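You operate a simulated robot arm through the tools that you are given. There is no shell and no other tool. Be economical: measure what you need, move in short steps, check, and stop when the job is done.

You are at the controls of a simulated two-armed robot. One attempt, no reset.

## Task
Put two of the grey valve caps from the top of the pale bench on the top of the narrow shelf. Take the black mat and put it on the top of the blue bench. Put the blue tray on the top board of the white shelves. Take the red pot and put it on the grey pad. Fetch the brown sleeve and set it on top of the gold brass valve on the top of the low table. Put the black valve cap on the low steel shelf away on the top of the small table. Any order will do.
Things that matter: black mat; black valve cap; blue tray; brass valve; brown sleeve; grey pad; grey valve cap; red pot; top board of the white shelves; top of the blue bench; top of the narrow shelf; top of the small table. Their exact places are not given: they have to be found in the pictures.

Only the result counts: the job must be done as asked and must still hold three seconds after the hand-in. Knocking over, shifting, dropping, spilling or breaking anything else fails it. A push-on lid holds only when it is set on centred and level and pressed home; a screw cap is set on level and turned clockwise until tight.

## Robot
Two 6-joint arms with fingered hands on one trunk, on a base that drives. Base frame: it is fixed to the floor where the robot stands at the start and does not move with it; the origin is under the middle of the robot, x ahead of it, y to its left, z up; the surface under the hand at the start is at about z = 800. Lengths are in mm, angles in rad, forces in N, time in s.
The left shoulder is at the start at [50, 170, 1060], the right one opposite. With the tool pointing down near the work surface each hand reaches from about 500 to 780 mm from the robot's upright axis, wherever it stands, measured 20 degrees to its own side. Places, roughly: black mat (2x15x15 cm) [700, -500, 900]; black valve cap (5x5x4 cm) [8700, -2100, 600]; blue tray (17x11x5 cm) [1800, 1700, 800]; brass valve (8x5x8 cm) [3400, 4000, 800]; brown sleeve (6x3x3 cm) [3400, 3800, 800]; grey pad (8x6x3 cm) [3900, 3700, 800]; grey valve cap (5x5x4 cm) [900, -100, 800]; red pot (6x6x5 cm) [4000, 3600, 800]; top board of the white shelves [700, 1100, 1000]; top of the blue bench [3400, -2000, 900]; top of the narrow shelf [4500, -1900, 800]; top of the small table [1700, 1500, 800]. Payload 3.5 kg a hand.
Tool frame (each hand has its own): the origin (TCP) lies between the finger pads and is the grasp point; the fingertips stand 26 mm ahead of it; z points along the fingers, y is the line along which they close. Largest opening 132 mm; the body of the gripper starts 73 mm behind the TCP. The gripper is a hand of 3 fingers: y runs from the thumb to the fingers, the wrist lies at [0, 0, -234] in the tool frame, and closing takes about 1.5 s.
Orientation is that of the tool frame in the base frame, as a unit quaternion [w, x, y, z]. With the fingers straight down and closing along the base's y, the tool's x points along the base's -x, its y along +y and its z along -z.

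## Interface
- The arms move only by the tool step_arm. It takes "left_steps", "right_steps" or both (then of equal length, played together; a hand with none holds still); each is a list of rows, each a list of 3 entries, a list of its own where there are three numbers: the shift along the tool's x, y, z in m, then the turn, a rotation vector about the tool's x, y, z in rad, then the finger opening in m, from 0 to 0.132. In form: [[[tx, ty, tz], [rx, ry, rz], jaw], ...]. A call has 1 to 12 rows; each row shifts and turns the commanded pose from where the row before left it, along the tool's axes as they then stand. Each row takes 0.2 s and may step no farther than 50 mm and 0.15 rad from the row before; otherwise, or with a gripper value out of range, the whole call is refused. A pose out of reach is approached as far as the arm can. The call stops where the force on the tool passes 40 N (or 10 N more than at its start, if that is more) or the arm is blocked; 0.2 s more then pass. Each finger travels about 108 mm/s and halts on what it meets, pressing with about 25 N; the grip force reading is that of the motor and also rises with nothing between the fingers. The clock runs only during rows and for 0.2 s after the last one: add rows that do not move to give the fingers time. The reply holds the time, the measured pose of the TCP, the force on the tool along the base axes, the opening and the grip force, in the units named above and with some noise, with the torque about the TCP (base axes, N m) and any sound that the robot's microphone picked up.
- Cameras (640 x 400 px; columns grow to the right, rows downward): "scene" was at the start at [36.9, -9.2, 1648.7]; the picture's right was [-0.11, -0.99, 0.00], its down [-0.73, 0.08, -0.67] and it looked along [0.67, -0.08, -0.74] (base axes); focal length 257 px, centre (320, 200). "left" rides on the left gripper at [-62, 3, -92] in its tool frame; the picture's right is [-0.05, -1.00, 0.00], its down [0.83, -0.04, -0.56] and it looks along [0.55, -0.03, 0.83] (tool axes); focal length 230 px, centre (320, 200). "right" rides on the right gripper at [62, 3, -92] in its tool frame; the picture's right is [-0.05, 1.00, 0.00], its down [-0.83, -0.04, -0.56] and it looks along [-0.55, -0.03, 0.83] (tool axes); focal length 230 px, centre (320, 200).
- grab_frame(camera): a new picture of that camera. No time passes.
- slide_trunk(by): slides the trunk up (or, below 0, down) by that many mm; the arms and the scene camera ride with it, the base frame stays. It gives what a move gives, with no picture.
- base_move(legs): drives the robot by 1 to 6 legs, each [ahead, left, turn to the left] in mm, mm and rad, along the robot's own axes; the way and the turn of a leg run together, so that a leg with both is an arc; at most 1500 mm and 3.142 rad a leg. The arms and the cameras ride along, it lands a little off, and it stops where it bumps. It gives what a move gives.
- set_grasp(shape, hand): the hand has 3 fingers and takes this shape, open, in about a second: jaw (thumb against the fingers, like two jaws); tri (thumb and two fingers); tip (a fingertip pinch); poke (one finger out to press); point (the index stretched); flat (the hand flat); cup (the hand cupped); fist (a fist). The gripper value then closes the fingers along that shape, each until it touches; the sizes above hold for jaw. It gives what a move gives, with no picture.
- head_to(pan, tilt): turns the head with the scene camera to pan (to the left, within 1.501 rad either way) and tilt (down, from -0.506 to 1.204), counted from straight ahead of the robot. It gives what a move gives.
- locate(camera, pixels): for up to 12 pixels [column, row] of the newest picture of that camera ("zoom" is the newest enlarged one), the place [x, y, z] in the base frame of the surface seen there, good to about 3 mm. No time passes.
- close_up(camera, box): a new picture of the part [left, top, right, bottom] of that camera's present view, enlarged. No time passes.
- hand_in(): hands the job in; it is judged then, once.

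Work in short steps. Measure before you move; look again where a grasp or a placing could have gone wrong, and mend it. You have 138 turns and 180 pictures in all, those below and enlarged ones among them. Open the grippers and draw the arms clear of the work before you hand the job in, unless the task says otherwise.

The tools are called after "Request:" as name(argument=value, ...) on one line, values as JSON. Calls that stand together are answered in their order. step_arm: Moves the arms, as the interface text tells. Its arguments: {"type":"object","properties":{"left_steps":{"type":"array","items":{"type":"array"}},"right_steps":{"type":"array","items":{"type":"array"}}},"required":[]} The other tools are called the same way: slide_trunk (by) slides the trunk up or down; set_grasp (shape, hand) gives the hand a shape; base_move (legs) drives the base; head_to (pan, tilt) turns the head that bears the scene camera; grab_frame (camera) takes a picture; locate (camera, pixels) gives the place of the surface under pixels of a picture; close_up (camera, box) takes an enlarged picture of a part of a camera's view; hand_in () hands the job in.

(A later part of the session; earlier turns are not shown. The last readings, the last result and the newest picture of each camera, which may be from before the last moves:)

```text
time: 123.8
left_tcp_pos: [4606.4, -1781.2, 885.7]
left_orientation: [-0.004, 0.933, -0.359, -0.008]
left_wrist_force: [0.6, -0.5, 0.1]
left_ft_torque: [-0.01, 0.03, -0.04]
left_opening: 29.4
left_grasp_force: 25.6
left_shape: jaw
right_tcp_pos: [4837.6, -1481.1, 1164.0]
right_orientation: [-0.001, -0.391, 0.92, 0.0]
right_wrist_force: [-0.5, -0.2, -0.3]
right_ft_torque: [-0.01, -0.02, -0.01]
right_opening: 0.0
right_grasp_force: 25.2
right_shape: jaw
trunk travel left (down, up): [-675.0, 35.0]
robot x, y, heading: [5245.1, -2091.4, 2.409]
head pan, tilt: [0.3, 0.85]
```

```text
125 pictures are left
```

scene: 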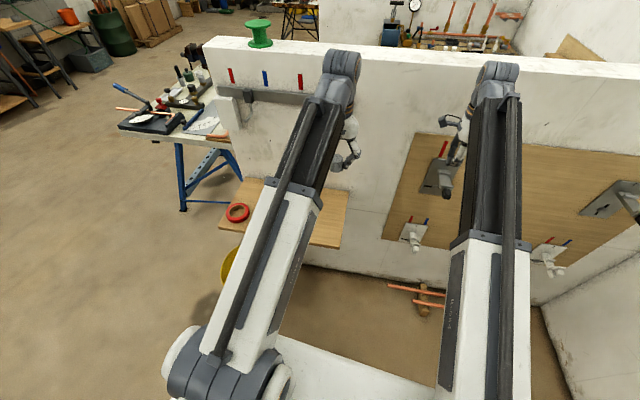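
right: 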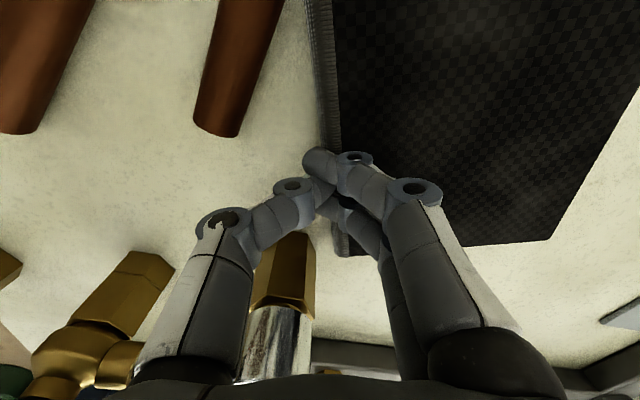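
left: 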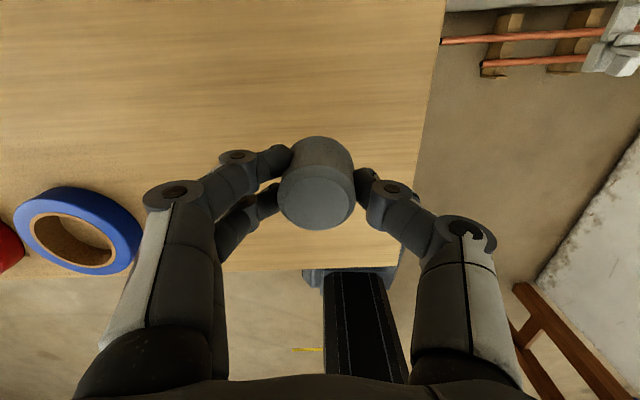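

Good: over the shelf with ~75 mm to its end. I lower gently and release.

Request:
step_arm(left_steps=[[[0, 0, 0.04], [0, 0, 0], 0.02], [[0, 0, 0.007], [0, 0, 0], 0.02], [[0, 0, 0.005], [0, 0, 0], 0.02], [[0, 0, 0], [0, 0, 0], 0.05], [[0, 0, 0], [0, 0, 0], 0.08], [[0, 0, 0], [0, 0, 0], 0.08], [[0, 0, -0.03], [0, 0, 0], 0.08], [[0, 0, -0.045], [0, 0, 0], 0.08], [[0, 0, -0.045], [0, 0, 0], 0.08], [[0, 0, -0.045], [0, 0, 0], 0.08], [[0, 0, -0.045], [0, 0, 0], 0.08]])

Request:
grab_frame(camera="left")

```text
time: 126.2
left_tcp_pos: [4605.0, -1784.2, 1044.2]
left_orientation: [-0.004, 0.934, -0.358, -0.008]
left_wrist_force: [0.9, -0.8, -0.2]
left_ft_torque: [0.02, 0.01, -0.02]
left_opening: 79.9
left_grasp_force: 0.1
left_shape: jaw
right_tcp_pos: [4838.4, -1481.4, 1165.6]
right_orientation: [0.0, -0.391, 0.92, 0.0]
right_wrist_force: [-0.1, -0.3, 0.0]
right_ft_torque: [0.0, 0.01, 0.02]
right_opening: 0.0
right_grasp_force: 24.9
right_shape: jaw
trunk travel left (down, up): [-675.0, 35.0]
robot x, y, heading: [5245.5, -2092.4, 2.41]
head pan, tilt: [0.3, 0.85]
```

```text
124 pictures are left
```

left: 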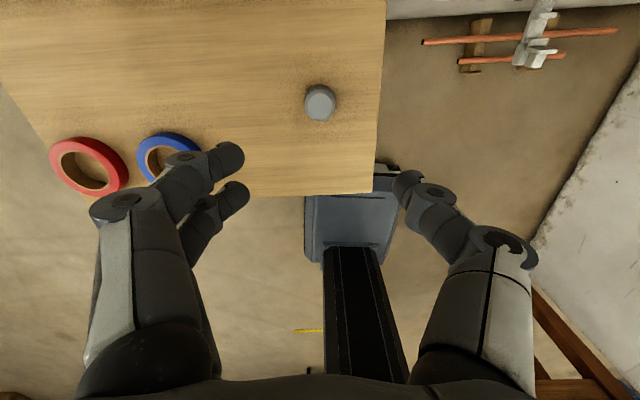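

Cap 1 stands on the shelf. I retract the left hand and unwind the right wrist, then head for the steel shelf.

Request:
step_arm(left_steps=[[[0.02, 0, -0.03], [0, 0, 0], 0.132], [[0.02, 0, -0.03], [0, 0, 0], 0.132], [[0.02, 0, -0.03], [0, 0, 0], 0.132], [[0.02, 0, 0], [0, 0, 0], 0.132], [[0.02, 0, 0], [0, 0, 0], 0.132], [[0.02, 0, 0], [0, 0, 0], 0.132], [[0, 0, 0], [0, 0, 0], 0.132], [[0, 0, 0], [0, 0, 0], 0.132], [[0, 0, 0], [0, 0, 0], 0.132], [[0, 0, 0], [0, 0, 0], 0.132], [[0, 0, 0], [0, 0, 0], 0.132]], right_steps=[[[0, 0, 0], [0, 0, -0.143], 0.132], [[0, 0, 0], [0, 0, -0.143], 0.132], [[0, 0, 0], [0, 0, -0.143], 0.132], [[0, 0, 0], [0, 0, -0.143], 0.132], [[0, 0, 0], [0, 0, -0.143], 0.132], [[0, 0, 0], [0, 0, -0.143], 0.132], [[0, 0, 0], [0, 0, -0.143], 0.132], [[0, 0, 0], [0, 0, -0.143], 0.132], [[0, 0, 0], [0, 0, -0.143], 0.132], [[0, 0, 0], [0, 0, -0.143], 0.132], [[0, 0, 0], [0, 0, -0.143], 0.132]])

Request:
base_move(legs=[[-300, 0, 0], [0, 0, -1.5], [0, 0, -1.0]])

Request:
head_to(pan=0.0, tilt=0.3)

Request:
grab_frame(camera="scene")

```text
time: 128.6
left_tcp_pos: [4698.2, -1865.0, 1132.6]
left_orientation: [-0.005, 0.934, -0.358, -0.008]
left_wrist_force: [-0.6, 0.3, 0.5]
left_ft_torque: [0.02, 0.0, 0.0]
left_opening: 132.0
left_grasp_force: 0.1
left_shape: jaw
right_tcp_pos: [4837.6, -1480.6, 1164.5]
right_orientation: [0.001, 0.928, -0.374, 0.0]
right_wrist_force: [-0.2, -0.3, -0.4]
right_ft_torque: [0.0, -0.01, 0.02]
right_opening: 132.0
right_grasp_force: 0.0
right_shape: jaw
trunk travel left (down, up): [-675.0, 35.0]
robot x, y, heading: [5248.7, -2090.2, 2.411]
head pan, tilt: [0.3, 0.85]
```

```text
time: 130.6
left_tcp_pos: [4898.9, -2053.4, 1129.7]
left_orientation: [-0.003, 0.935, -0.354, -0.009]
left_wrist_force: [-0.2, -0.4, 0.4]
left_ft_torque: [-0.02, -0.04, 0.0]
left_opening: 131.7
left_grasp_force: 0.0
left_shape: jaw
right_tcp_pos: [5036.7, -1670.0, 1164.4]
right_orientation: [0.001, 0.929, -0.37, 0.0]
right_wrist_force: [0.1, 1.0, -0.5]
right_ft_torque: [0.0, -0.02, 0.0]
right_opening: 131.8
right_grasp_force: 0.0
right_shape: jaw
trunk travel left (down, up): [-675.0, 35.0]
robot x, y, heading: [5443.6, -2276.9, 2.418]
head pan, tilt: [0.3, 0.85]
stopped in leg 1: the robot was blocked; the commanded pose is now the measured one
```

```text
time: 131.6
left_tcp_pos: [4900.6, -2055.0, 1132.5]
left_orientation: [-0.005, 0.935, -0.354, -0.009]
left_wrist_force: [-0.5, 0.1, -0.3]
left_ft_torque: [-0.02, -0.01, -0.04]
left_opening: 131.9
left_grasp_force: 0.1
left_shape: jaw
right_tcp_pos: [5036.7, -1670.1, 1165.9]
right_orientation: [0.001, 0.929, -0.37, 0.0]
right_wrist_force: [0.1, 0.0, -0.1]
right_ft_torque: [-0.02, 0.01, 0.02]
right_opening: 132.1
right_grasp_force: 0.1
right_shape: jaw
trunk travel left (down, up): [-675.0, 35.0]
robot x, y, heading: [5444.6, -2280.3, 2.416]
head pan, tilt: [0.0, 0.3]
```

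```text
123 pictures are left
```

scene: 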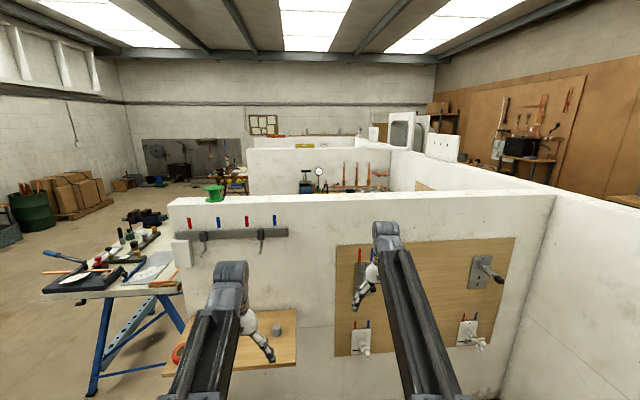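

The base bumped something behind (the wooden table). I move forward a little and look to both sides.

Request:
base_move(legs=[[100, 0, 0]])

Request:
head_to(pan=-1.5, tilt=0.6)

Request:
grab_frame(camera="scene")

Request:
head_to(pan=1.5, tilt=0.6)

Request:
grab_frame(camera="scene")

```text
time: 132.7
left_tcp_pos: [4824.3, -1986.3, 1130.9]
left_orientation: [-0.004, 0.935, -0.354, -0.007]
left_wrist_force: [-0.4, 0.7, 0.1]
left_ft_torque: [-0.01, -0.04, -0.08]
left_opening: 132.0
left_grasp_force: 0.1
left_shape: jaw
right_tcp_pos: [4960.7, -1602.4, 1164.8]
right_orientation: [0.0, 0.928, -0.371, 0.0]
right_wrist_force: [-0.1, 0.1, -0.7]
right_ft_torque: [-0.02, -0.01, -0.02]
right_opening: 132.0
right_grasp_force: 0.1
right_shape: jaw
trunk travel left (down, up): [-675.0, 35.0]
robot x, y, heading: [5373.9, -2211.8, 2.42]
head pan, tilt: [0.0, 0.3]
```

```text
time: 134.3
left_tcp_pos: [4823.7, -1987.0, 1132.3]
left_orientation: [-0.003, 0.935, -0.354, -0.009]
left_wrist_force: [0.0, -0.6, 0.1]
left_ft_torque: [0.0, 0.01, 0.01]
left_opening: 131.9
left_grasp_force: 0.1
left_shape: jaw
right_tcp_pos: [4962.6, -1602.6, 1164.2]
right_orientation: [0.001, 0.929, -0.371, 0.0]
right_wrist_force: [-0.4, 0.0, -0.7]
right_ft_torque: [0.01, 0.0, 0.0]
right_opening: 132.1
right_grasp_force: 0.1
right_shape: jaw
trunk travel left (down, up): [-675.0, 35.0]
robot x, y, heading: [5369.5, -2208.7, 2.419]
head pan, tilt: [-1.499, 0.6]
```

```text
122 pictures are left
```

scene: 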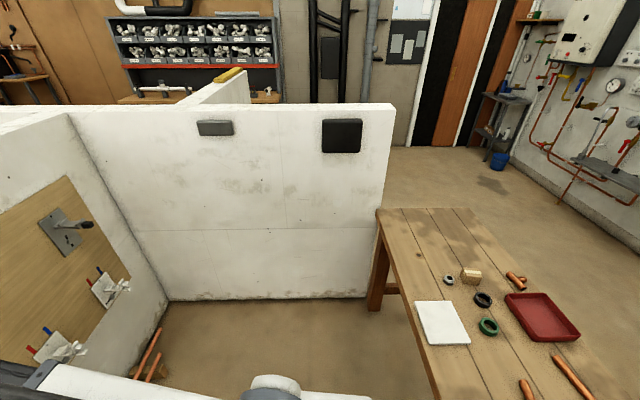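

```text
time: 136.9
left_tcp_pos: [4824.8, -1987.1, 1131.8]
left_orientation: [-0.004, 0.935, -0.355, -0.008]
left_wrist_force: [0.0, -0.2, 0.7]
left_ft_torque: [-0.01, 0.0, 0.01]
left_opening: 132.0
left_grasp_force: 0.1
left_shape: jaw
right_tcp_pos: [4962.5, -1602.1, 1166.0]
right_orientation: [0.001, 0.929, -0.37, 0.0]
right_wrist_force: [-0.4, 0.6, 1.2]
right_ft_torque: [0.02, 0.01, -0.02]
right_opening: 131.9
right_grasp_force: 0.1
right_shape: jaw
trunk travel left (down, up): [-675.0, 35.0]
robot x, y, heading: [5374.2, -2206.8, 2.416]
head pan, tilt: [1.499, 0.6]
```

```text
121 pictures are left
```

scene: 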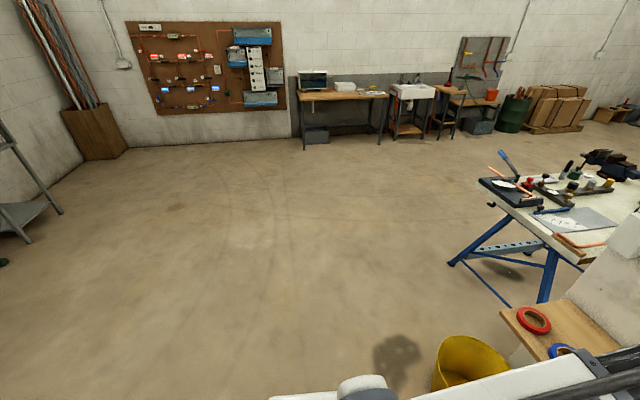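

Table is behind/right; free floor is to the left. I strafe out, turn to face +x and look.

Request:
base_move(legs=[[0, 1300, 0], [0, 0, -2.418]])

Request:
head_to(pan=0.1, tilt=0.3)

Request:
grab_frame(camera="scene")

```text
time: 149.3
left_tcp_pos: [5073.7, -3008.3, 1130.5]
left_orientation: [0.01, 0.016, 1.0, -0.001]
left_wrist_force: [-0.4, 0.4, 0.3]
left_ft_torque: [-0.02, 0.03, -0.02]
left_opening: 132.0
left_grasp_force: 0.2
left_shape: jaw
right_tcp_pos: [5213.9, -3392.7, 1165.5]
right_orientation: [0.0, 0.033, 0.999, 0.001]
right_wrist_force: [-0.2, 0.1, 0.0]
right_ft_torque: [-0.03, -0.01, 0.01]
right_opening: 131.7
right_grasp_force: 0.0
right_shape: jaw
trunk travel left (down, up): [-675.0, 35.0]
robot x, y, heading: [4509.0, -3187.6, -0.034]
head pan, tilt: [1.499, 0.6]
```

```text
time: 150.8
left_tcp_pos: [5073.9, -3008.2, 1131.6]
left_orientation: [0.01, 0.016, 1.0, 0.0]
left_wrist_force: [-0.4, -0.2, 0.9]
left_ft_torque: [0.0, -0.03, 0.0]
left_opening: 131.9
left_grasp_force: 0.1
left_shape: jaw
right_tcp_pos: [5212.1, -3391.7, 1164.5]
right_orientation: [0.001, 0.033, 0.999, 0.001]
right_wrist_force: [1.0, 0.2, 0.3]
right_ft_torque: [0.01, -0.02, 0.01]
right_opening: 132.2
right_grasp_force: 0.1
right_shape: jaw
trunk travel left (down, up): [-675.0, 35.0]
robot x, y, heading: [4512.9, -3190.0, -0.03]
head pan, tilt: [0.099, 0.3]
```

```text
120 pictures are left
```

scene: 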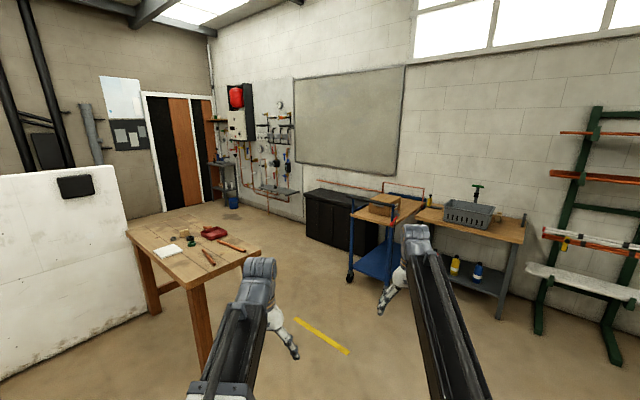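

The low steel shelf should be around (275,190). I zoom there.

Request:
close_up(camera="scene", box=[230, 160, 320, 220])

Request:
locate(camera="scene", pixels=[[275, 190], [260, 186], [290, 192], [308, 225], [350, 270], [250, 250], [225, 330], [340, 195], [275, 230], [215, 210]])

```text
6.67 times, centred on (275, 190) of scene
```

zoom: 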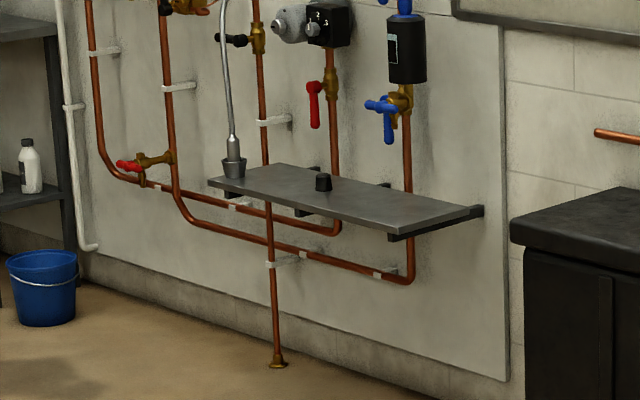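

```text
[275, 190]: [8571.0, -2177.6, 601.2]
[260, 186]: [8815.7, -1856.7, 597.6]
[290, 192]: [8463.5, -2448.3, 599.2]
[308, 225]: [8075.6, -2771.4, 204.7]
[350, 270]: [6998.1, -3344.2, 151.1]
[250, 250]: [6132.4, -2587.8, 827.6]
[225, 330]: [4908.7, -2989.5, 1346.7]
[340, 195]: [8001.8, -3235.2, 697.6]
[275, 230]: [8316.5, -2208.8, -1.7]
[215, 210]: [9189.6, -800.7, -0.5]
```

The black cap is on the steel shelf at zoom (323,182). I measure the cap, the cart, the table, and the yellow strip to plan the route.

Request:
locate(camera="zoom", pixels=[[323, 176], [323, 190], [233, 170], [440, 210], [345, 50], [405, 110], [325, 100]])

Request:
locate(camera="scene", pixels=[[297, 320], [347, 352], [350, 285], [388, 300], [415, 200], [258, 250], [200, 270], [150, 310], [352, 215], [180, 212]])

```text
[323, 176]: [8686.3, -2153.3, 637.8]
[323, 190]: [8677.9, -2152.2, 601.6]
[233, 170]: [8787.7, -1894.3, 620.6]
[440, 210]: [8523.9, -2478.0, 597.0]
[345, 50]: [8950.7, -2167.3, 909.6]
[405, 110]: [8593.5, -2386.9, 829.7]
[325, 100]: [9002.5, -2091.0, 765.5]
```

```text
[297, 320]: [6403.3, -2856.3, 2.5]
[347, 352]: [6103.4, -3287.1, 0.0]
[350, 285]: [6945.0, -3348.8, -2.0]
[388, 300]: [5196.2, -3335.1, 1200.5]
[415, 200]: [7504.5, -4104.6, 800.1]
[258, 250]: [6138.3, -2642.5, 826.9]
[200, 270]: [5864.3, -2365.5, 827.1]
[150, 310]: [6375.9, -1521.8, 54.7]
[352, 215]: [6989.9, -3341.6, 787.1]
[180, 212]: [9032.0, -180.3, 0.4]
```

Cap at (8682,-2153), z 600–638. I drive between table and cart, then to about 150 mm short of the picking pose, facing the shelf.

Request:
base_move(legs=[[1500, -124, 0], [217, -18, 0], [0, 0, 0.916], [1500, 0, 0], [1107, -372, 0], [0, 0, -1.42]])

Request:
head_to(pan=-0.3, tilt=0.75)

Request:
grab_frame(camera="scene")

```text
refused: leg 1 is longer than a leg can be; nothing moved
```

```text
time: 151.7
left_tcp_pos: [5073.4, -3007.6, 1132.0]
left_orientation: [0.01, 0.017, 1.0, 0.001]
left_wrist_force: [-0.2, -0.3, -0.2]
left_ft_torque: [0.0, -0.01, -0.01]
left_opening: 131.8
left_grasp_force: 0.1
left_shape: jaw
right_tcp_pos: [5213.6, -3392.4, 1165.2]
right_orientation: [0.0, 0.033, 0.999, 0.001]
right_wrist_force: [0.4, 0.5, -0.2]
right_ft_torque: [0.03, 0.0, 0.0]
right_opening: 131.7
right_grasp_force: 0.2
right_shape: jaw
trunk travel left (down, up): [-675.0, 35.0]
robot x, y, heading: [4510.1, -3188.0, -0.035]
head pan, tilt: [-0.3, 0.75]
```

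```text
118 pictures are left
```

scene: 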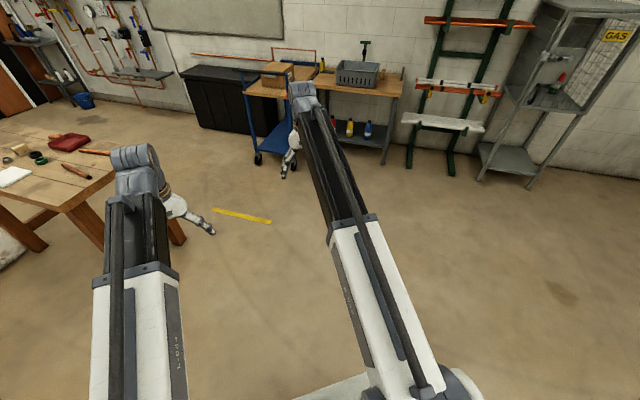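

A leg must be ≤1500 mm; I resend split differently.

Request:
base_move(legs=[[860, -71, 0], [860, -71, 0], [0, 0, 0.916], [1490, 0, 0], [1107, -372, 0], [0, 0, -1.42]])

Request:
grab_frame(camera="scene")

```text
time: 178.8
left_tcp_pos: [8715.6, -1700.5, 1132.1]
left_orientation: [0.01, 0.255, 0.967, -0.002]
left_wrist_force: [0.3, -0.7, -0.1]
left_ft_torque: [0.0, 0.0, 0.02]
left_opening: 131.6
left_grasp_force: 0.0
left_shape: jaw
right_tcp_pos: [8661.0, -2105.2, 1165.4]
right_orientation: [0.0, 0.272, 0.962, 0.0]
right_wrist_force: [0.0, 0.4, 0.9]
right_ft_torque: [0.0, 0.0, 0.02]
right_opening: 131.7
right_grasp_force: 0.1
right_shape: jaw
trunk travel left (down, up): [-675.0, 35.0]
robot x, y, heading: [8135.9, -1596.9, -0.514]
head pan, tilt: [-0.3, 0.75]
```

```text
117 pictures are left
```

scene: 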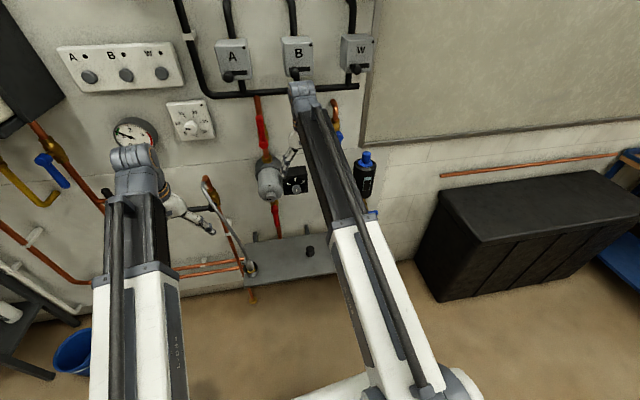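

The cap is at (310,250). I zoom to check clearance to the gas fittings above it.

Request:
close_up(camera="scene", box=[230, 130, 400, 290])

Request:
locate(camera="scene", pixels=[[310, 248], [310, 255], [265, 180], [293, 185], [276, 220], [364, 175], [369, 205], [242, 240], [235, 210], [250, 270], [290, 265]])

Request:
grab_frame(camera="right")

```text
2.50 times, centred on (315, 210) of scene
```

zoom: 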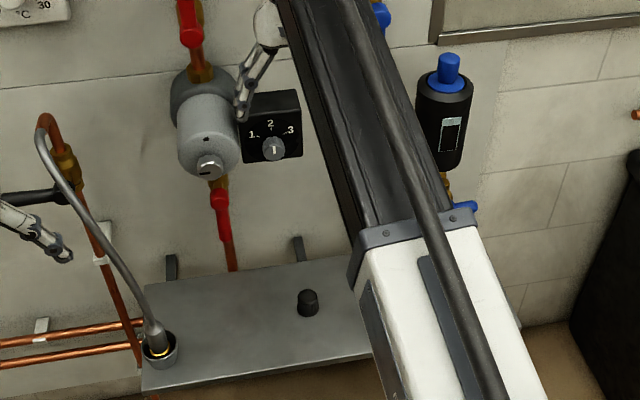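

```text
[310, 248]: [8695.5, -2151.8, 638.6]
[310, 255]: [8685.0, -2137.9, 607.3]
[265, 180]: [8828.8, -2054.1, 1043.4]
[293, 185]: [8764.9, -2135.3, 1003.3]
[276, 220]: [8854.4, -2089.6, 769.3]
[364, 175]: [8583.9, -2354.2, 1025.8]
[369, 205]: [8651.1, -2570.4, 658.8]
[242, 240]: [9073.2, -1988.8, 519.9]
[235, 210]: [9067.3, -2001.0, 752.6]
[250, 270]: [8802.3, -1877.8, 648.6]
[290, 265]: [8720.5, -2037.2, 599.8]
```

```text
115 pictures are left
```

right: 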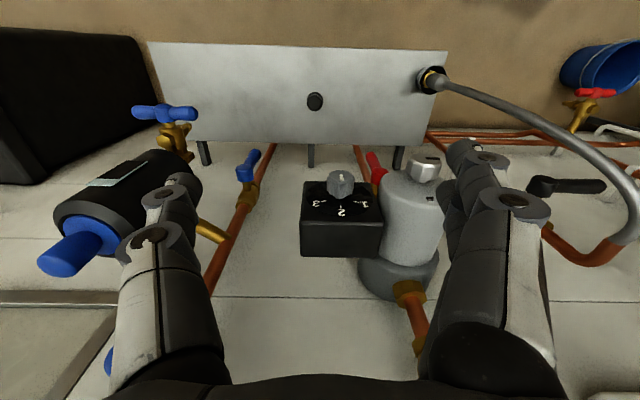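

The knob box protrudes above the shelf but ends ~60 mm beyond the cap. I pull both hands back, then drive in 130 mm and lower the trunk.

Request:
step_arm(left_steps=[[[0.035, 0.02, 0], [0, 0, 0], 0.05], [[0.035, 0.02, 0], [0, 0, 0], 0.05], [[0.035, 0.02, 0], [0, 0, 0], 0.05], [[0, 0, 0], [0, 0, 0], 0.05]], right_steps=[[[0.04, -0.006, 0], [0, 0, 0], 0.1], [[0.04, -0.006, 0], [0, 0, 0], 0.1], [[0.04, -0.006, 0], [0, 0, 0], 0.1], [[0.04, -0.006, 0], [0, 0, 0], 0.1]])

Request:
base_move(legs=[[130, 0, 0]])

Request:
slide_trunk(by=-250)

Request:
grab_frame(camera="right")

Request:
grab_frame(camera="scene")

```text
time: 179.8
left_tcp_pos: [8652.5, -1594.2, 1131.3]
left_orientation: [0.01, 0.256, 0.967, -0.002]
left_wrist_force: [0.4, -0.1, -0.8]
left_ft_torque: [0.01, -0.01, -0.03]
left_opening: 50.4
left_grasp_force: 0.1
left_shape: jaw
right_tcp_pos: [8510.2, -2041.0, 1167.3]
right_orientation: [0.001, 0.272, 0.962, 0.001]
right_wrist_force: [-0.4, 0.3, 0.5]
right_ft_torque: [0.0, 0.0, 0.01]
right_opening: 100.5
right_grasp_force: 0.0
right_shape: jaw
trunk travel left (down, up): [-675.0, 35.0]
robot x, y, heading: [8135.1, -1597.4, -0.518]
head pan, tilt: [-0.3, 0.75]
```

```text
time: 181.0
left_tcp_pos: [8768.7, -1661.5, 1131.0]
left_orientation: [0.009, 0.255, 0.967, -0.002]
left_wrist_force: [0.7, -0.1, -0.3]
left_ft_torque: [0.02, 0.03, -0.01]
left_opening: 50.1
left_grasp_force: 0.1
left_shape: jaw
right_tcp_pos: [8625.5, -2105.5, 1165.8]
right_orientation: [0.0, 0.273, 0.962, 0.0]
right_wrist_force: [-0.4, -0.9, -0.1]
right_ft_torque: [0.01, 0.02, 0.03]
right_opening: 100.5
right_grasp_force: 0.1
right_shape: jaw
trunk travel left (down, up): [-675.0, 35.0]
robot x, y, heading: [8244.4, -1661.6, -0.52]
head pan, tilt: [-0.3, 0.75]
```

```text
time: 183.6
left_tcp_pos: [8766.4, -1660.1, 881.5]
left_orientation: [0.009, 0.256, 0.967, -0.002]
left_wrist_force: [0.9, -1.1, 0.0]
left_ft_torque: [0.02, 0.0, -0.04]
left_opening: 50.5
left_grasp_force: 0.1
left_shape: jaw
right_tcp_pos: [8624.4, -2105.3, 915.1]
right_orientation: [0.001, 0.272, 0.962, 0.0]
right_wrist_force: [0.2, 0.0, -0.8]
right_ft_torque: [0.0, -0.02, 0.02]
right_opening: 100.6
right_grasp_force: 0.2
right_shape: jaw
trunk travel left (down, up): [-425.0, 285.0]
robot x, y, heading: [8246.5, -1664.5, -0.516]
head pan, tilt: [-0.3, 0.75]
```

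```text
114 pictures are left
```

right: 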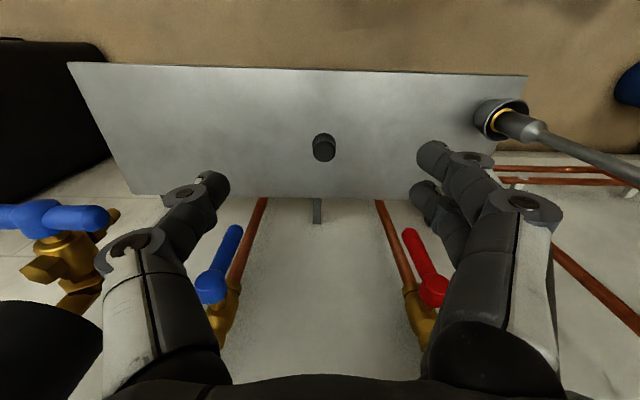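

```text
113 pictures are left
```

scene: 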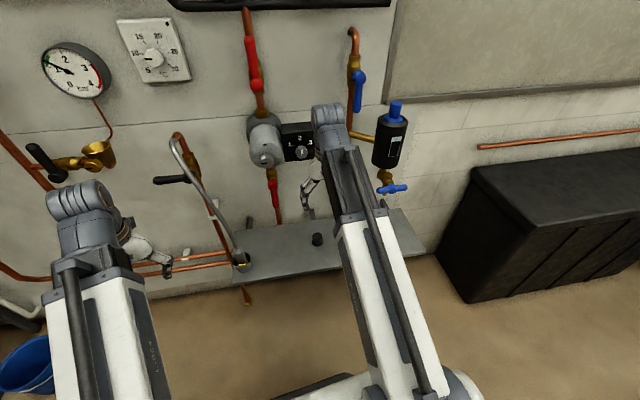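

I measure the cap from the right camera.

Request:
locate(camera="right", pixels=[[324, 140], [314, 142], [334, 142], [324, 134], [324, 158], [215, 285], [435, 285], [60, 215]])

```text
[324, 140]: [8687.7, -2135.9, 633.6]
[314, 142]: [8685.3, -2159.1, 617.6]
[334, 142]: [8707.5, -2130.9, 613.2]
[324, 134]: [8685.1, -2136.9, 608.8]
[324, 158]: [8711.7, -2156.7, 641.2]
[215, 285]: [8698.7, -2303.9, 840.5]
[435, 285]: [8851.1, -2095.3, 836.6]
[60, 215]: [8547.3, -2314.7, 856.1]
```

Cap centre ≈(8702,-2149). I descend in front of it to z≈723, then move 90 mm forward over it.

Request:
step_arm(right_steps=[[[0, 0, 0.048], [0, 0, 0], 0.1], [[0, 0, 0.048], [0, 0, 0], 0.1], [[0, 0, 0.048], [0, 0, 0], 0.1], [[0, 0, 0.048], [0, 0, 0], 0.1], [[-0.045, 0, 0], [0, 0, 0], 0.1], [[-0.045, 0, 0], [0, 0, 0], 0.1]])

Request:
grab_frame(camera="right")

Request:
locate(camera="right", pixels=[[320, 130], [320, 140], [320, 120], [320, 150], [305, 140], [335, 140]])

```text
time: 185.0
left_tcp_pos: [8767.8, -1659.7, 881.0]
left_orientation: [0.01, 0.256, 0.967, -0.002]
left_wrist_force: [0.3, -0.6, -0.1]
left_ft_torque: [0.02, -0.04, 0.01]
left_opening: 50.5
left_grasp_force: 0.1
left_shape: jaw
right_tcp_pos: [8703.2, -2151.1, 724.3]
right_orientation: [0.0, 0.273, 0.962, -0.001]
right_wrist_force: [-0.2, 1.1, 0.1]
right_ft_torque: [0.01, 0.01, -0.01]
right_opening: 100.3
right_grasp_force: 0.0
right_shape: jaw
trunk travel left (down, up): [-425.0, 285.0]
robot x, y, heading: [8246.9, -1658.2, -0.517]
head pan, tilt: [-0.3, 0.75]
```

```text
112 pictures are left
```

right: 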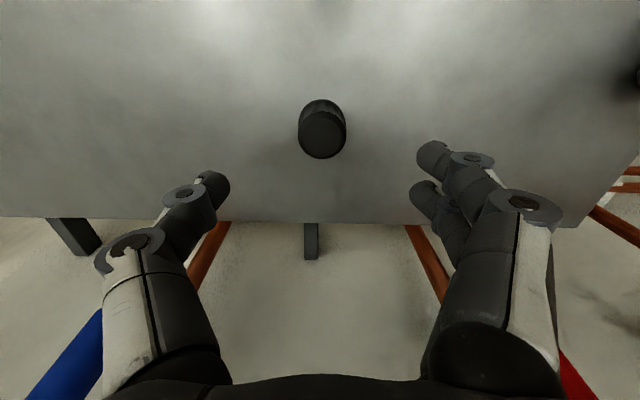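

```text
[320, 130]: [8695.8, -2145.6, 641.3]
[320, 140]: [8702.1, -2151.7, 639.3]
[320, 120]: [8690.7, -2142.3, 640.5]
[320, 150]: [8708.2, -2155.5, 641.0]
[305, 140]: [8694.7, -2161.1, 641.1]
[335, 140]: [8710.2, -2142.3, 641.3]
```

Top-face centre ≈(8697,-2147); I shift 6 mm back, go down to z≈631, grip, and lift a little.

Request:
step_arm(right_steps=[[[0.006, 0, 0.046], [0, 0, 0], 0.1], [[0, 0, 0.047], [0, 0, 0], 0.1], [[0, 0, 0], [0, 0, 0], 0.03], [[0, 0, 0], [0, 0, 0], 0.02], [[0, 0, 0], [0, 0, 0], 0.02], [[0, 0, 0], [0, 0, 0], 0.02], [[0, 0, 0], [0, 0, 0], 0.02], [[0, 0, 0], [0, 0, 0], 0.02], [[0, 0, -0.04], [0, 0, 0], 0.02], [[0, 0, -0.04], [0, 0, 0], 0.02]])

Request:
grab_frame(camera="right")

```text
time: 187.2
left_tcp_pos: [8767.4, -1659.0, 880.2]
left_orientation: [0.009, 0.255, 0.967, -0.003]
left_wrist_force: [-0.5, -0.4, 0.8]
left_ft_torque: [0.03, 0.02, 0.0]
left_opening: 50.7
left_grasp_force: 0.1
left_shape: jaw
right_tcp_pos: [8697.5, -2149.3, 711.1]
right_orientation: [0.0, 0.272, 0.962, 0.001]
right_wrist_force: [-0.2, 1.2, 0.5]
right_ft_torque: [0.01, 0.02, -0.01]
right_opening: 29.4
right_grasp_force: 25.1
right_shape: jaw
trunk travel left (down, up): [-425.0, 285.0]
robot x, y, heading: [8247.9, -1654.9, -0.513]
head pan, tilt: [-0.3, 0.75]
```

```text
111 pictures are left
```

right: 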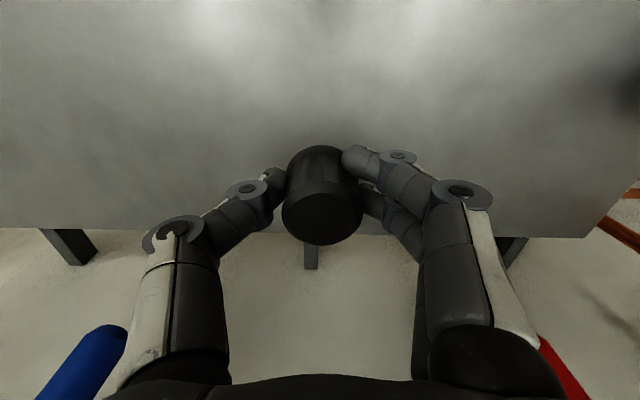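

Black cap is held. I pull the hand back, back away from the wall, and raise the trunk.

Request:
step_arm(right_steps=[[[0.045, 0, -0.01], [0, 0, 0], 0.01], [[0.045, 0, -0.01], [0, 0, 0], 0.01], [[0.045, 0, -0.01], [0, 0, 0], 0.01]])

Request:
base_move(legs=[[-500, 0, 0]])

Request:
slide_trunk(by=285)

Request:
base_move(legs=[[0, 0, -1.734], [1265, 0, 0], [1265, 0, 0], [0, 0, -0.97], [1500, 0, 0]])

```text
time: 188.0
left_tcp_pos: [8767.8, -1658.9, 880.7]
left_orientation: [0.009, 0.255, 0.967, -0.003]
left_wrist_force: [0.7, -0.1, 0.0]
left_ft_torque: [-0.01, -0.02, -0.02]
left_opening: 50.7
left_grasp_force: 0.1
left_shape: jaw
right_tcp_pos: [8582.2, -2077.0, 739.6]
right_orientation: [0.0, 0.273, 0.962, 0.001]
right_wrist_force: [-0.4, 0.9, -0.5]
right_ft_torque: [0.05, 0.02, -0.01]
right_opening: 28.9
right_grasp_force: 24.6
right_shape: jaw
trunk travel left (down, up): [-425.0, 285.0]
robot x, y, heading: [8245.4, -1661.6, -0.517]
head pan, tilt: [-0.3, 0.75]
```

```text
time: 191.0
left_tcp_pos: [8331.9, -1410.6, 881.0]
left_orientation: [0.009, 0.253, 0.967, -0.002]
left_wrist_force: [-0.4, 0.3, 0.2]
left_ft_torque: [0.02, -0.01, -0.01]
left_opening: 50.6
left_grasp_force: 0.0
left_shape: jaw
right_tcp_pos: [8148.9, -1829.3, 740.3]
right_orientation: [0.0, 0.269, 0.963, 0.001]
right_wrist_force: [0.3, -0.6, -0.3]
right_ft_torque: [0.03, 0.02, 0.02]
right_opening: 29.3
right_grasp_force: 25.1
right_shape: jaw
trunk travel left (down, up): [-425.0, 285.0]
robot x, y, heading: [7810.8, -1414.8, -0.509]
head pan, tilt: [-0.3, 0.75]
```

```text
time: 193.8
left_tcp_pos: [8332.2, -1410.4, 1165.3]
left_orientation: [0.01, 0.253, 0.967, -0.002]
left_wrist_force: [0.5, 0.0, -0.8]
left_ft_torque: [-0.02, -0.01, 0.01]
left_opening: 50.6
left_grasp_force: 0.1
left_shape: jaw
right_tcp_pos: [8149.4, -1829.9, 1025.3]
right_orientation: [0.0, 0.268, 0.963, 0.001]
right_wrist_force: [-0.5, -0.1, -0.3]
right_ft_torque: [-0.01, 0.01, 0.02]
right_opening: 29.2
right_grasp_force: 24.2
right_shape: jaw
trunk travel left (down, up): [-710.0, 0.0]
robot x, y, heading: [7814.3, -1416.4, -0.512]
head pan, tilt: [-0.3, 0.75]
```

```text
time: 219.9
left_tcp_pos: [4239.4, -3454.1, 1165.7]
left_orientation: [-0.001, 0.999, -0.044, -0.01]
left_wrist_force: [0.6, 0.3, 0.0]
left_ft_torque: [0.01, 0.05, -0.05]
left_opening: 50.8
left_grasp_force: 0.0
left_shape: jaw
right_tcp_pos: [4233.7, -2995.9, 1025.4]
right_orientation: [0.0, 0.998, -0.06, -0.001]
right_wrist_force: [-0.4, 0.4, -1.2]
right_ft_torque: [-0.03, -0.02, -0.03]
right_opening: 29.2
right_grasp_force: 25.2
right_shape: jaw
trunk travel left (down, up): [-710.0, 0.0]
robot x, y, heading: [4712.9, -3237.6, 3.056]
head pan, tilt: [-0.3, 0.75]
```

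Now along the right side of the blue bench (keeping well clear) to the mouth of the first bay.

Request:
base_move(legs=[[100, 250, 0], [0, 0, -0.097], [1319, 0, 0], [1319, 0, 0], [0, 0, -1.388], [1450, 0, 0]])

Request:
head_to(pan=0.1, tilt=0.4)

Request:
grab_frame(camera="scene")

```text
time: 244.9
left_tcp_pos: [1744.4, -1093.2, 1165.6]
left_orientation: [0.007, -0.704, 0.71, 0.007]
left_wrist_force: [-0.5, 0.0, -0.2]
left_ft_torque: [0.0, 0.0, -0.03]
left_opening: 50.6
left_grasp_force: 0.1
left_shape: jaw
right_tcp_pos: [2200.1, -1050.0, 1024.2]
right_orientation: [0.0, -0.692, 0.722, 0.0]
right_wrist_force: [-0.4, 0.0, -0.1]
right_ft_torque: [-0.02, -0.04, -0.01]
right_opening: 28.8
right_grasp_force: 25.3
right_shape: jaw
trunk travel left (down, up): [-710.0, 0.0]
robot x, y, heading: [1997.2, -1548.1, 1.565]
head pan, tilt: [-0.3, 0.75]
```

```text
time: 245.8
left_tcp_pos: [1743.0, -1094.1, 1166.5]
left_orientation: [0.007, -0.705, 0.71, 0.007]
left_wrist_force: [-0.5, -0.3, 0.7]
left_ft_torque: [-0.02, -0.03, -0.02]
left_opening: 50.5
left_grasp_force: 0.1
left_shape: jaw
right_tcp_pos: [2198.3, -1050.0, 1025.0]
right_orientation: [0.0, -0.692, 0.722, 0.0]
right_wrist_force: [0.5, 0.7, 0.6]
right_ft_torque: [0.01, 0.0, -0.03]
right_opening: 28.8
right_grasp_force: 24.8
right_shape: jaw
trunk travel left (down, up): [-710.0, 0.0]
robot x, y, heading: [1999.6, -1547.0, 1.563]
head pan, tilt: [0.099, 0.4]
```

```text
110 pictures are left
```

scene: 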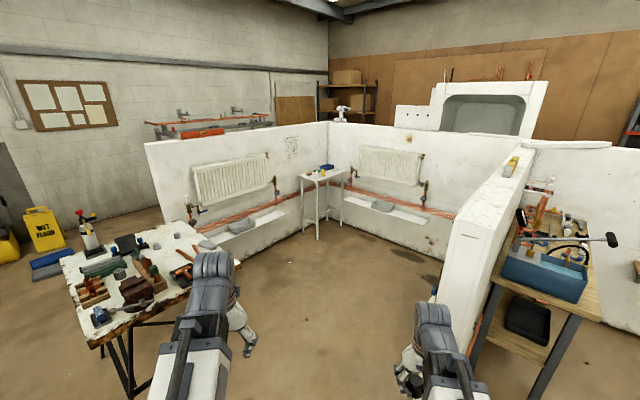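

The small table with the blue tray stands in the bay's corner at (320,175). I drive in to about 1 m from it.

Request:
base_move(legs=[[1500, 0, 0], [550, 0, 0], [0, 0, 0.3]])

Request:
head_to(pan=0.0, tilt=0.7)

Request:
grab_frame(camera="scene")

Request:
close_up(camera="scene", box=[240, 90, 400, 230])

```text
time: 257.0
left_tcp_pos: [1615.4, 852.7, 1167.0]
left_orientation: [-0.006, 0.806, -0.592, -0.007]
left_wrist_force: [0.4, 0.2, -0.3]
left_ft_torque: [-0.02, 0.01, -0.02]
left_opening: 50.4
left_grasp_force: 0.1
left_shape: jaw
right_tcp_pos: [2034.3, 1033.2, 1025.9]
right_orientation: [0.0, 0.796, -0.606, 0.0]
right_wrist_force: [0.9, -1.2, -0.3]
right_ft_torque: [0.01, 0.03, 0.0]
right_opening: 28.9
right_grasp_force: 25.0
right_shape: jaw
trunk travel left (down, up): [-710.0, 0.0]
robot x, y, heading: [1999.3, 500.5, 1.876]
head pan, tilt: [0.099, 0.4]
```

```text
time: 257.8
left_tcp_pos: [1615.9, 851.3, 1166.5]
left_orientation: [-0.006, 0.807, -0.591, -0.007]
left_wrist_force: [0.2, -0.1, 0.5]
left_ft_torque: [0.0, 0.0, 0.02]
left_opening: 50.2
left_grasp_force: 0.0
left_shape: jaw
right_tcp_pos: [2035.6, 1032.6, 1025.6]
right_orientation: [-0.001, 0.796, -0.605, 0.0]
right_wrist_force: [-0.1, -0.2, 0.4]
right_ft_torque: [0.0, -0.02, 0.0]
right_opening: 29.0
right_grasp_force: 25.5
right_shape: jaw
trunk travel left (down, up): [-710.0, 0.0]
robot x, y, heading: [1996.1, 498.0, 1.871]
head pan, tilt: [0.0, 0.7]
```

```text
109 pictures are left
```

scene: 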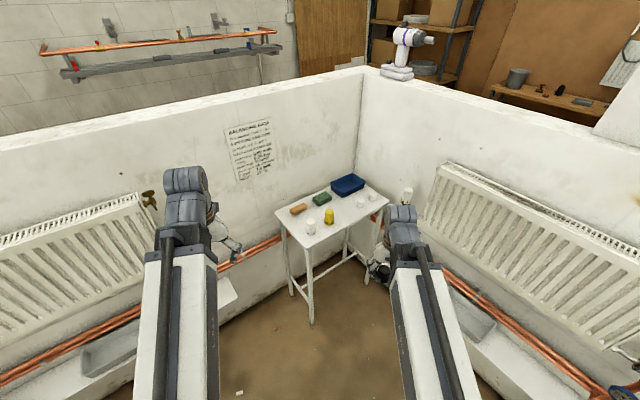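

```text
2.86 times, centred on (320, 160) of scene
```

zoom: 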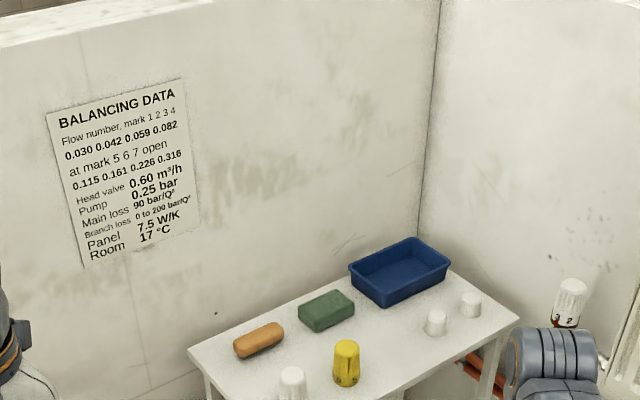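

I measure the tray, the other items, and the free area on the small table.

Request:
locate(camera="zoom", pixels=[[352, 265], [411, 238], [449, 263], [392, 303], [385, 340], [345, 345], [436, 318], [470, 300], [260, 338], [291, 375], [516, 318], [405, 360]])

Request:
locate(camera="zoom", pixels=[[190, 350], [425, 350], [460, 330], [230, 370], [320, 345], [375, 270], [375, 290]])

```text
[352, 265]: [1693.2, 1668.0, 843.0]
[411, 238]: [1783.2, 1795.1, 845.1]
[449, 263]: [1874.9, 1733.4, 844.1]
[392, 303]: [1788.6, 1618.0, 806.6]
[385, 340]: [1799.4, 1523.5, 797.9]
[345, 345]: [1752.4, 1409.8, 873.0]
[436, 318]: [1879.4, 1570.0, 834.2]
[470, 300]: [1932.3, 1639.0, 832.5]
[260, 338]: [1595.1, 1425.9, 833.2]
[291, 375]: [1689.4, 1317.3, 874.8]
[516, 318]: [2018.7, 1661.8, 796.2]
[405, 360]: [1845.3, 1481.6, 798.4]
```

```text
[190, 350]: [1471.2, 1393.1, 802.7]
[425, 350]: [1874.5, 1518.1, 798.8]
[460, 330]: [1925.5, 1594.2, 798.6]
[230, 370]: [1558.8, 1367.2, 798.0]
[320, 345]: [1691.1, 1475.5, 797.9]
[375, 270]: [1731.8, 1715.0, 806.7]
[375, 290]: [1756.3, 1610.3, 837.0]
```

Table top z≈798; free spot for the black cap ≈(1800,1510). I drive closer to (1977,895), heading 2.2.

Request:
base_move(legs=[[385, -99, 0], [0, 0, 0.329]])

Request:
head_to(pan=-0.2, tilt=0.85)

Request:
grab_frame(camera="scene")

Request:
grab_frame(camera="right")

```text
time: 261.3
left_tcp_pos: [1499.5, 1105.5, 1166.0]
left_orientation: [-0.004, 0.893, -0.451, -0.009]
left_wrist_force: [-0.6, 0.0, -0.3]
left_ft_torque: [-0.02, 0.01, -0.01]
left_opening: 50.5
left_grasp_force: 0.0
left_shape: jaw
right_tcp_pos: [1837.6, 1412.7, 1024.0]
right_orientation: [0.0, 0.885, -0.465, 0.0]
right_wrist_force: [0.1, 0.1, 0.5]
right_ft_torque: [-0.02, 0.0, -0.02]
right_opening: 28.6
right_grasp_force: 24.7
right_shape: jaw
trunk travel left (down, up): [-710.0, 0.0]
robot x, y, heading: [1976.6, 897.3, 2.204]
head pan, tilt: [0.0, 0.7]
```

```text
time: 262.0
left_tcp_pos: [1500.4, 1105.2, 1166.3]
left_orientation: [-0.004, 0.893, -0.45, -0.008]
left_wrist_force: [-0.7, 0.1, 0.7]
left_ft_torque: [0.01, 0.0, 0.0]
left_opening: 50.4
left_grasp_force: 0.0
left_shape: jaw
right_tcp_pos: [1838.2, 1413.2, 1025.2]
right_orientation: [0.0, 0.885, -0.466, -0.001]
right_wrist_force: [-0.3, -0.3, -0.7]
right_ft_torque: [0.03, -0.01, -0.02]
right_opening: 28.7
right_grasp_force: 25.2
right_shape: jaw
trunk travel left (down, up): [-710.0, 0.0]
robot x, y, heading: [1973.9, 896.4, 2.205]
head pan, tilt: [-0.201, 0.85]
```

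```text
107 pictures are left
```

scene: 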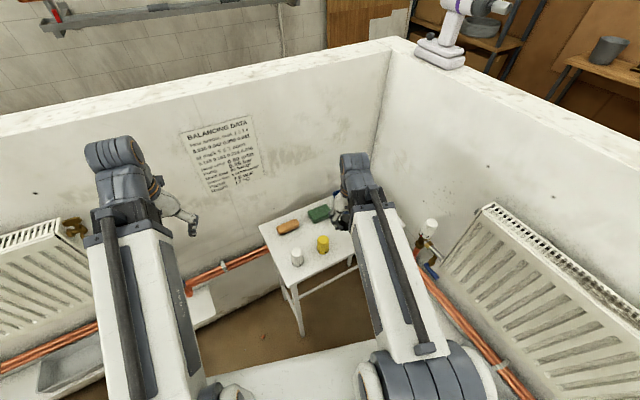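

```text
106 pictures are left
```

right: 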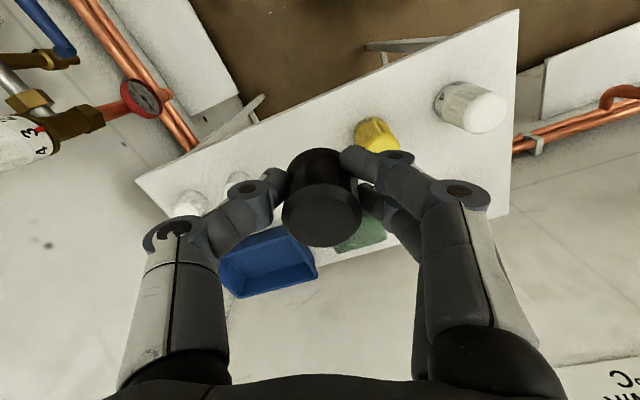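

I move over (1800,1510) and descend to z≈915 to check neighbours.

Request:
step_arm(right_steps=[[[-0.034, -0.009, 0], [0, 0, 0], 0.01], [[-0.034, -0.009, 0], [0, 0, 0], 0.01], [[-0.033, -0.009, 0], [0, 0, 0], 0.01], [[0, 0, 0.04], [0, 0, 0], 0.01], [[0, 0, 0.04], [0, 0, 0], 0.01], [[0, 0, 0.03], [0, 0, 0], 0.01]])

Request:
grab_frame(camera="right")

```text
time: 263.4
left_tcp_pos: [1499.2, 1106.1, 1166.1]
left_orientation: [-0.005, 0.893, -0.45, -0.009]
left_wrist_force: [0.5, -0.1, -0.9]
left_ft_torque: [0.04, -0.02, -0.03]
left_opening: 50.4
left_grasp_force: 0.1
left_shape: jaw
right_tcp_pos: [1800.9, 1511.9, 914.7]
right_orientation: [-0.001, 0.886, -0.464, -0.001]
right_wrist_force: [0.2, 0.3, 0.7]
right_ft_torque: [0.0, 0.05, 0.02]
right_opening: 28.9
right_grasp_force: 25.3
right_shape: jaw
trunk travel left (down, up): [-710.0, 0.0]
robot x, y, heading: [1975.8, 896.3, 2.206]
head pan, tilt: [-0.201, 0.85]
```

```text
105 pictures are left
```

right: 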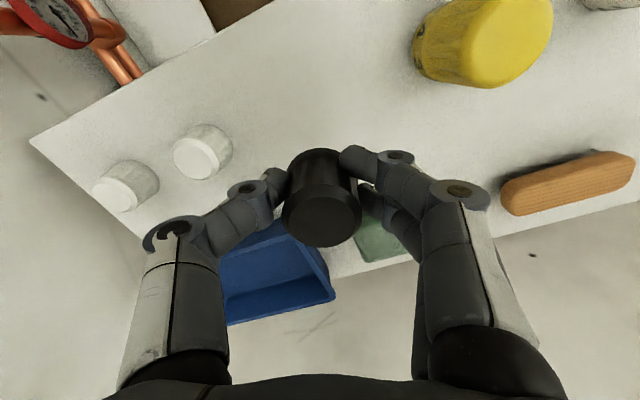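

Spot is free. I lower to the table, release and rise.

Request:
step_arm(right_steps=[[[0, 0, 0.04], [0, 0, 0], 0.01], [[0, 0, 0.036], [0, 0, 0], 0.01], [[0, 0, 0.008], [0, 0, 0], 0.01], [[0, 0, 0], [0, 0, 0], 0.05], [[0, 0, 0], [0, 0, 0], 0.075], [[0, 0, 0], [0, 0, 0], 0.075], [[0, 0, -0.03], [0, 0, 0], 0.075], [[0, 0, -0.045], [0, 0, 0], 0.075], [[0, 0, -0.045], [0, 0, 0], 0.075], [[0, 0, -0.045], [0, 0, 0], 0.075], [[0, 0, -0.045], [0, 0, 0], 0.075]])

Request:
grab_frame(camera="right")

```text
time: 265.8
left_tcp_pos: [1500.0, 1106.0, 1166.0]
left_orientation: [-0.005, 0.893, -0.45, -0.009]
left_wrist_force: [0.8, 0.2, -0.3]
left_ft_torque: [0.04, 0.02, 0.01]
left_opening: 50.4
left_grasp_force: 0.1
left_shape: jaw
right_tcp_pos: [1802.6, 1512.9, 1041.6]
right_orientation: [0.001, 0.886, -0.464, -0.001]
right_wrist_force: [0.5, 0.2, 0.0]
right_ft_torque: [0.02, 0.01, 0.0]
right_opening: 74.5
right_grasp_force: 0.1
right_shape: jaw
trunk travel left (down, up): [-710.0, 0.0]
robot x, y, heading: [1975.4, 893.3, 2.208]
head pan, tilt: [-0.201, 0.85]
```

```text
104 pictures are left
```

right: 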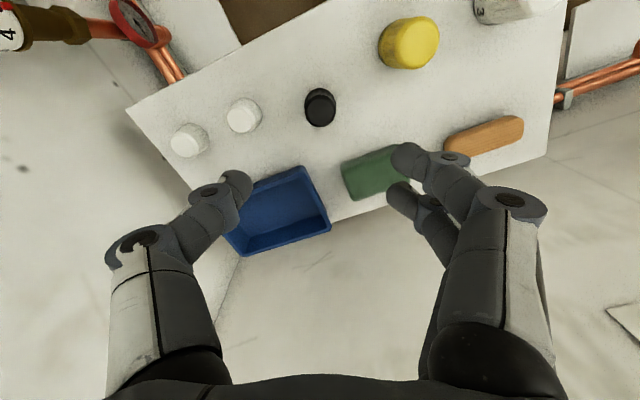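

Black cap stands clear. The right hand is nearest the tray, so I'll use it: I measure the tray's rim.

Request:
locate(camera="right", pixels=[[303, 169], [328, 226], [243, 252], [252, 186], [316, 195], [285, 240], [275, 178], [280, 205]])

Request:
close_up(camera="right", box=[200, 130, 360, 270])

```text
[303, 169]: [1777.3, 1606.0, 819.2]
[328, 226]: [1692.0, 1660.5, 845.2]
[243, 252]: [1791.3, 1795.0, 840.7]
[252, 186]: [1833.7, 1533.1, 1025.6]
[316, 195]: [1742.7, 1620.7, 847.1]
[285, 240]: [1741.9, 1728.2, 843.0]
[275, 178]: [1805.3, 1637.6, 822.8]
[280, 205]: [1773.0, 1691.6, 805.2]
```

```text
2.86 times, centred on (280, 200) of right
```

zoom: 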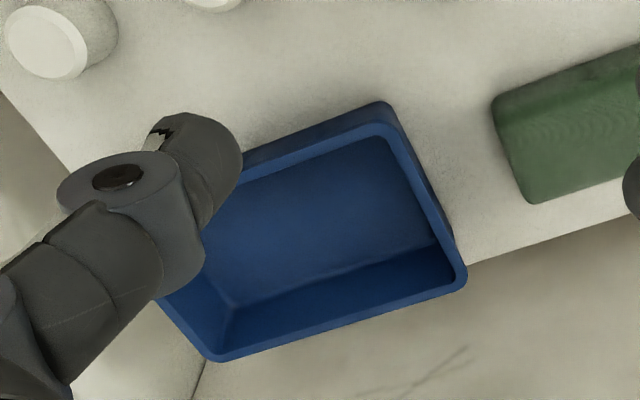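

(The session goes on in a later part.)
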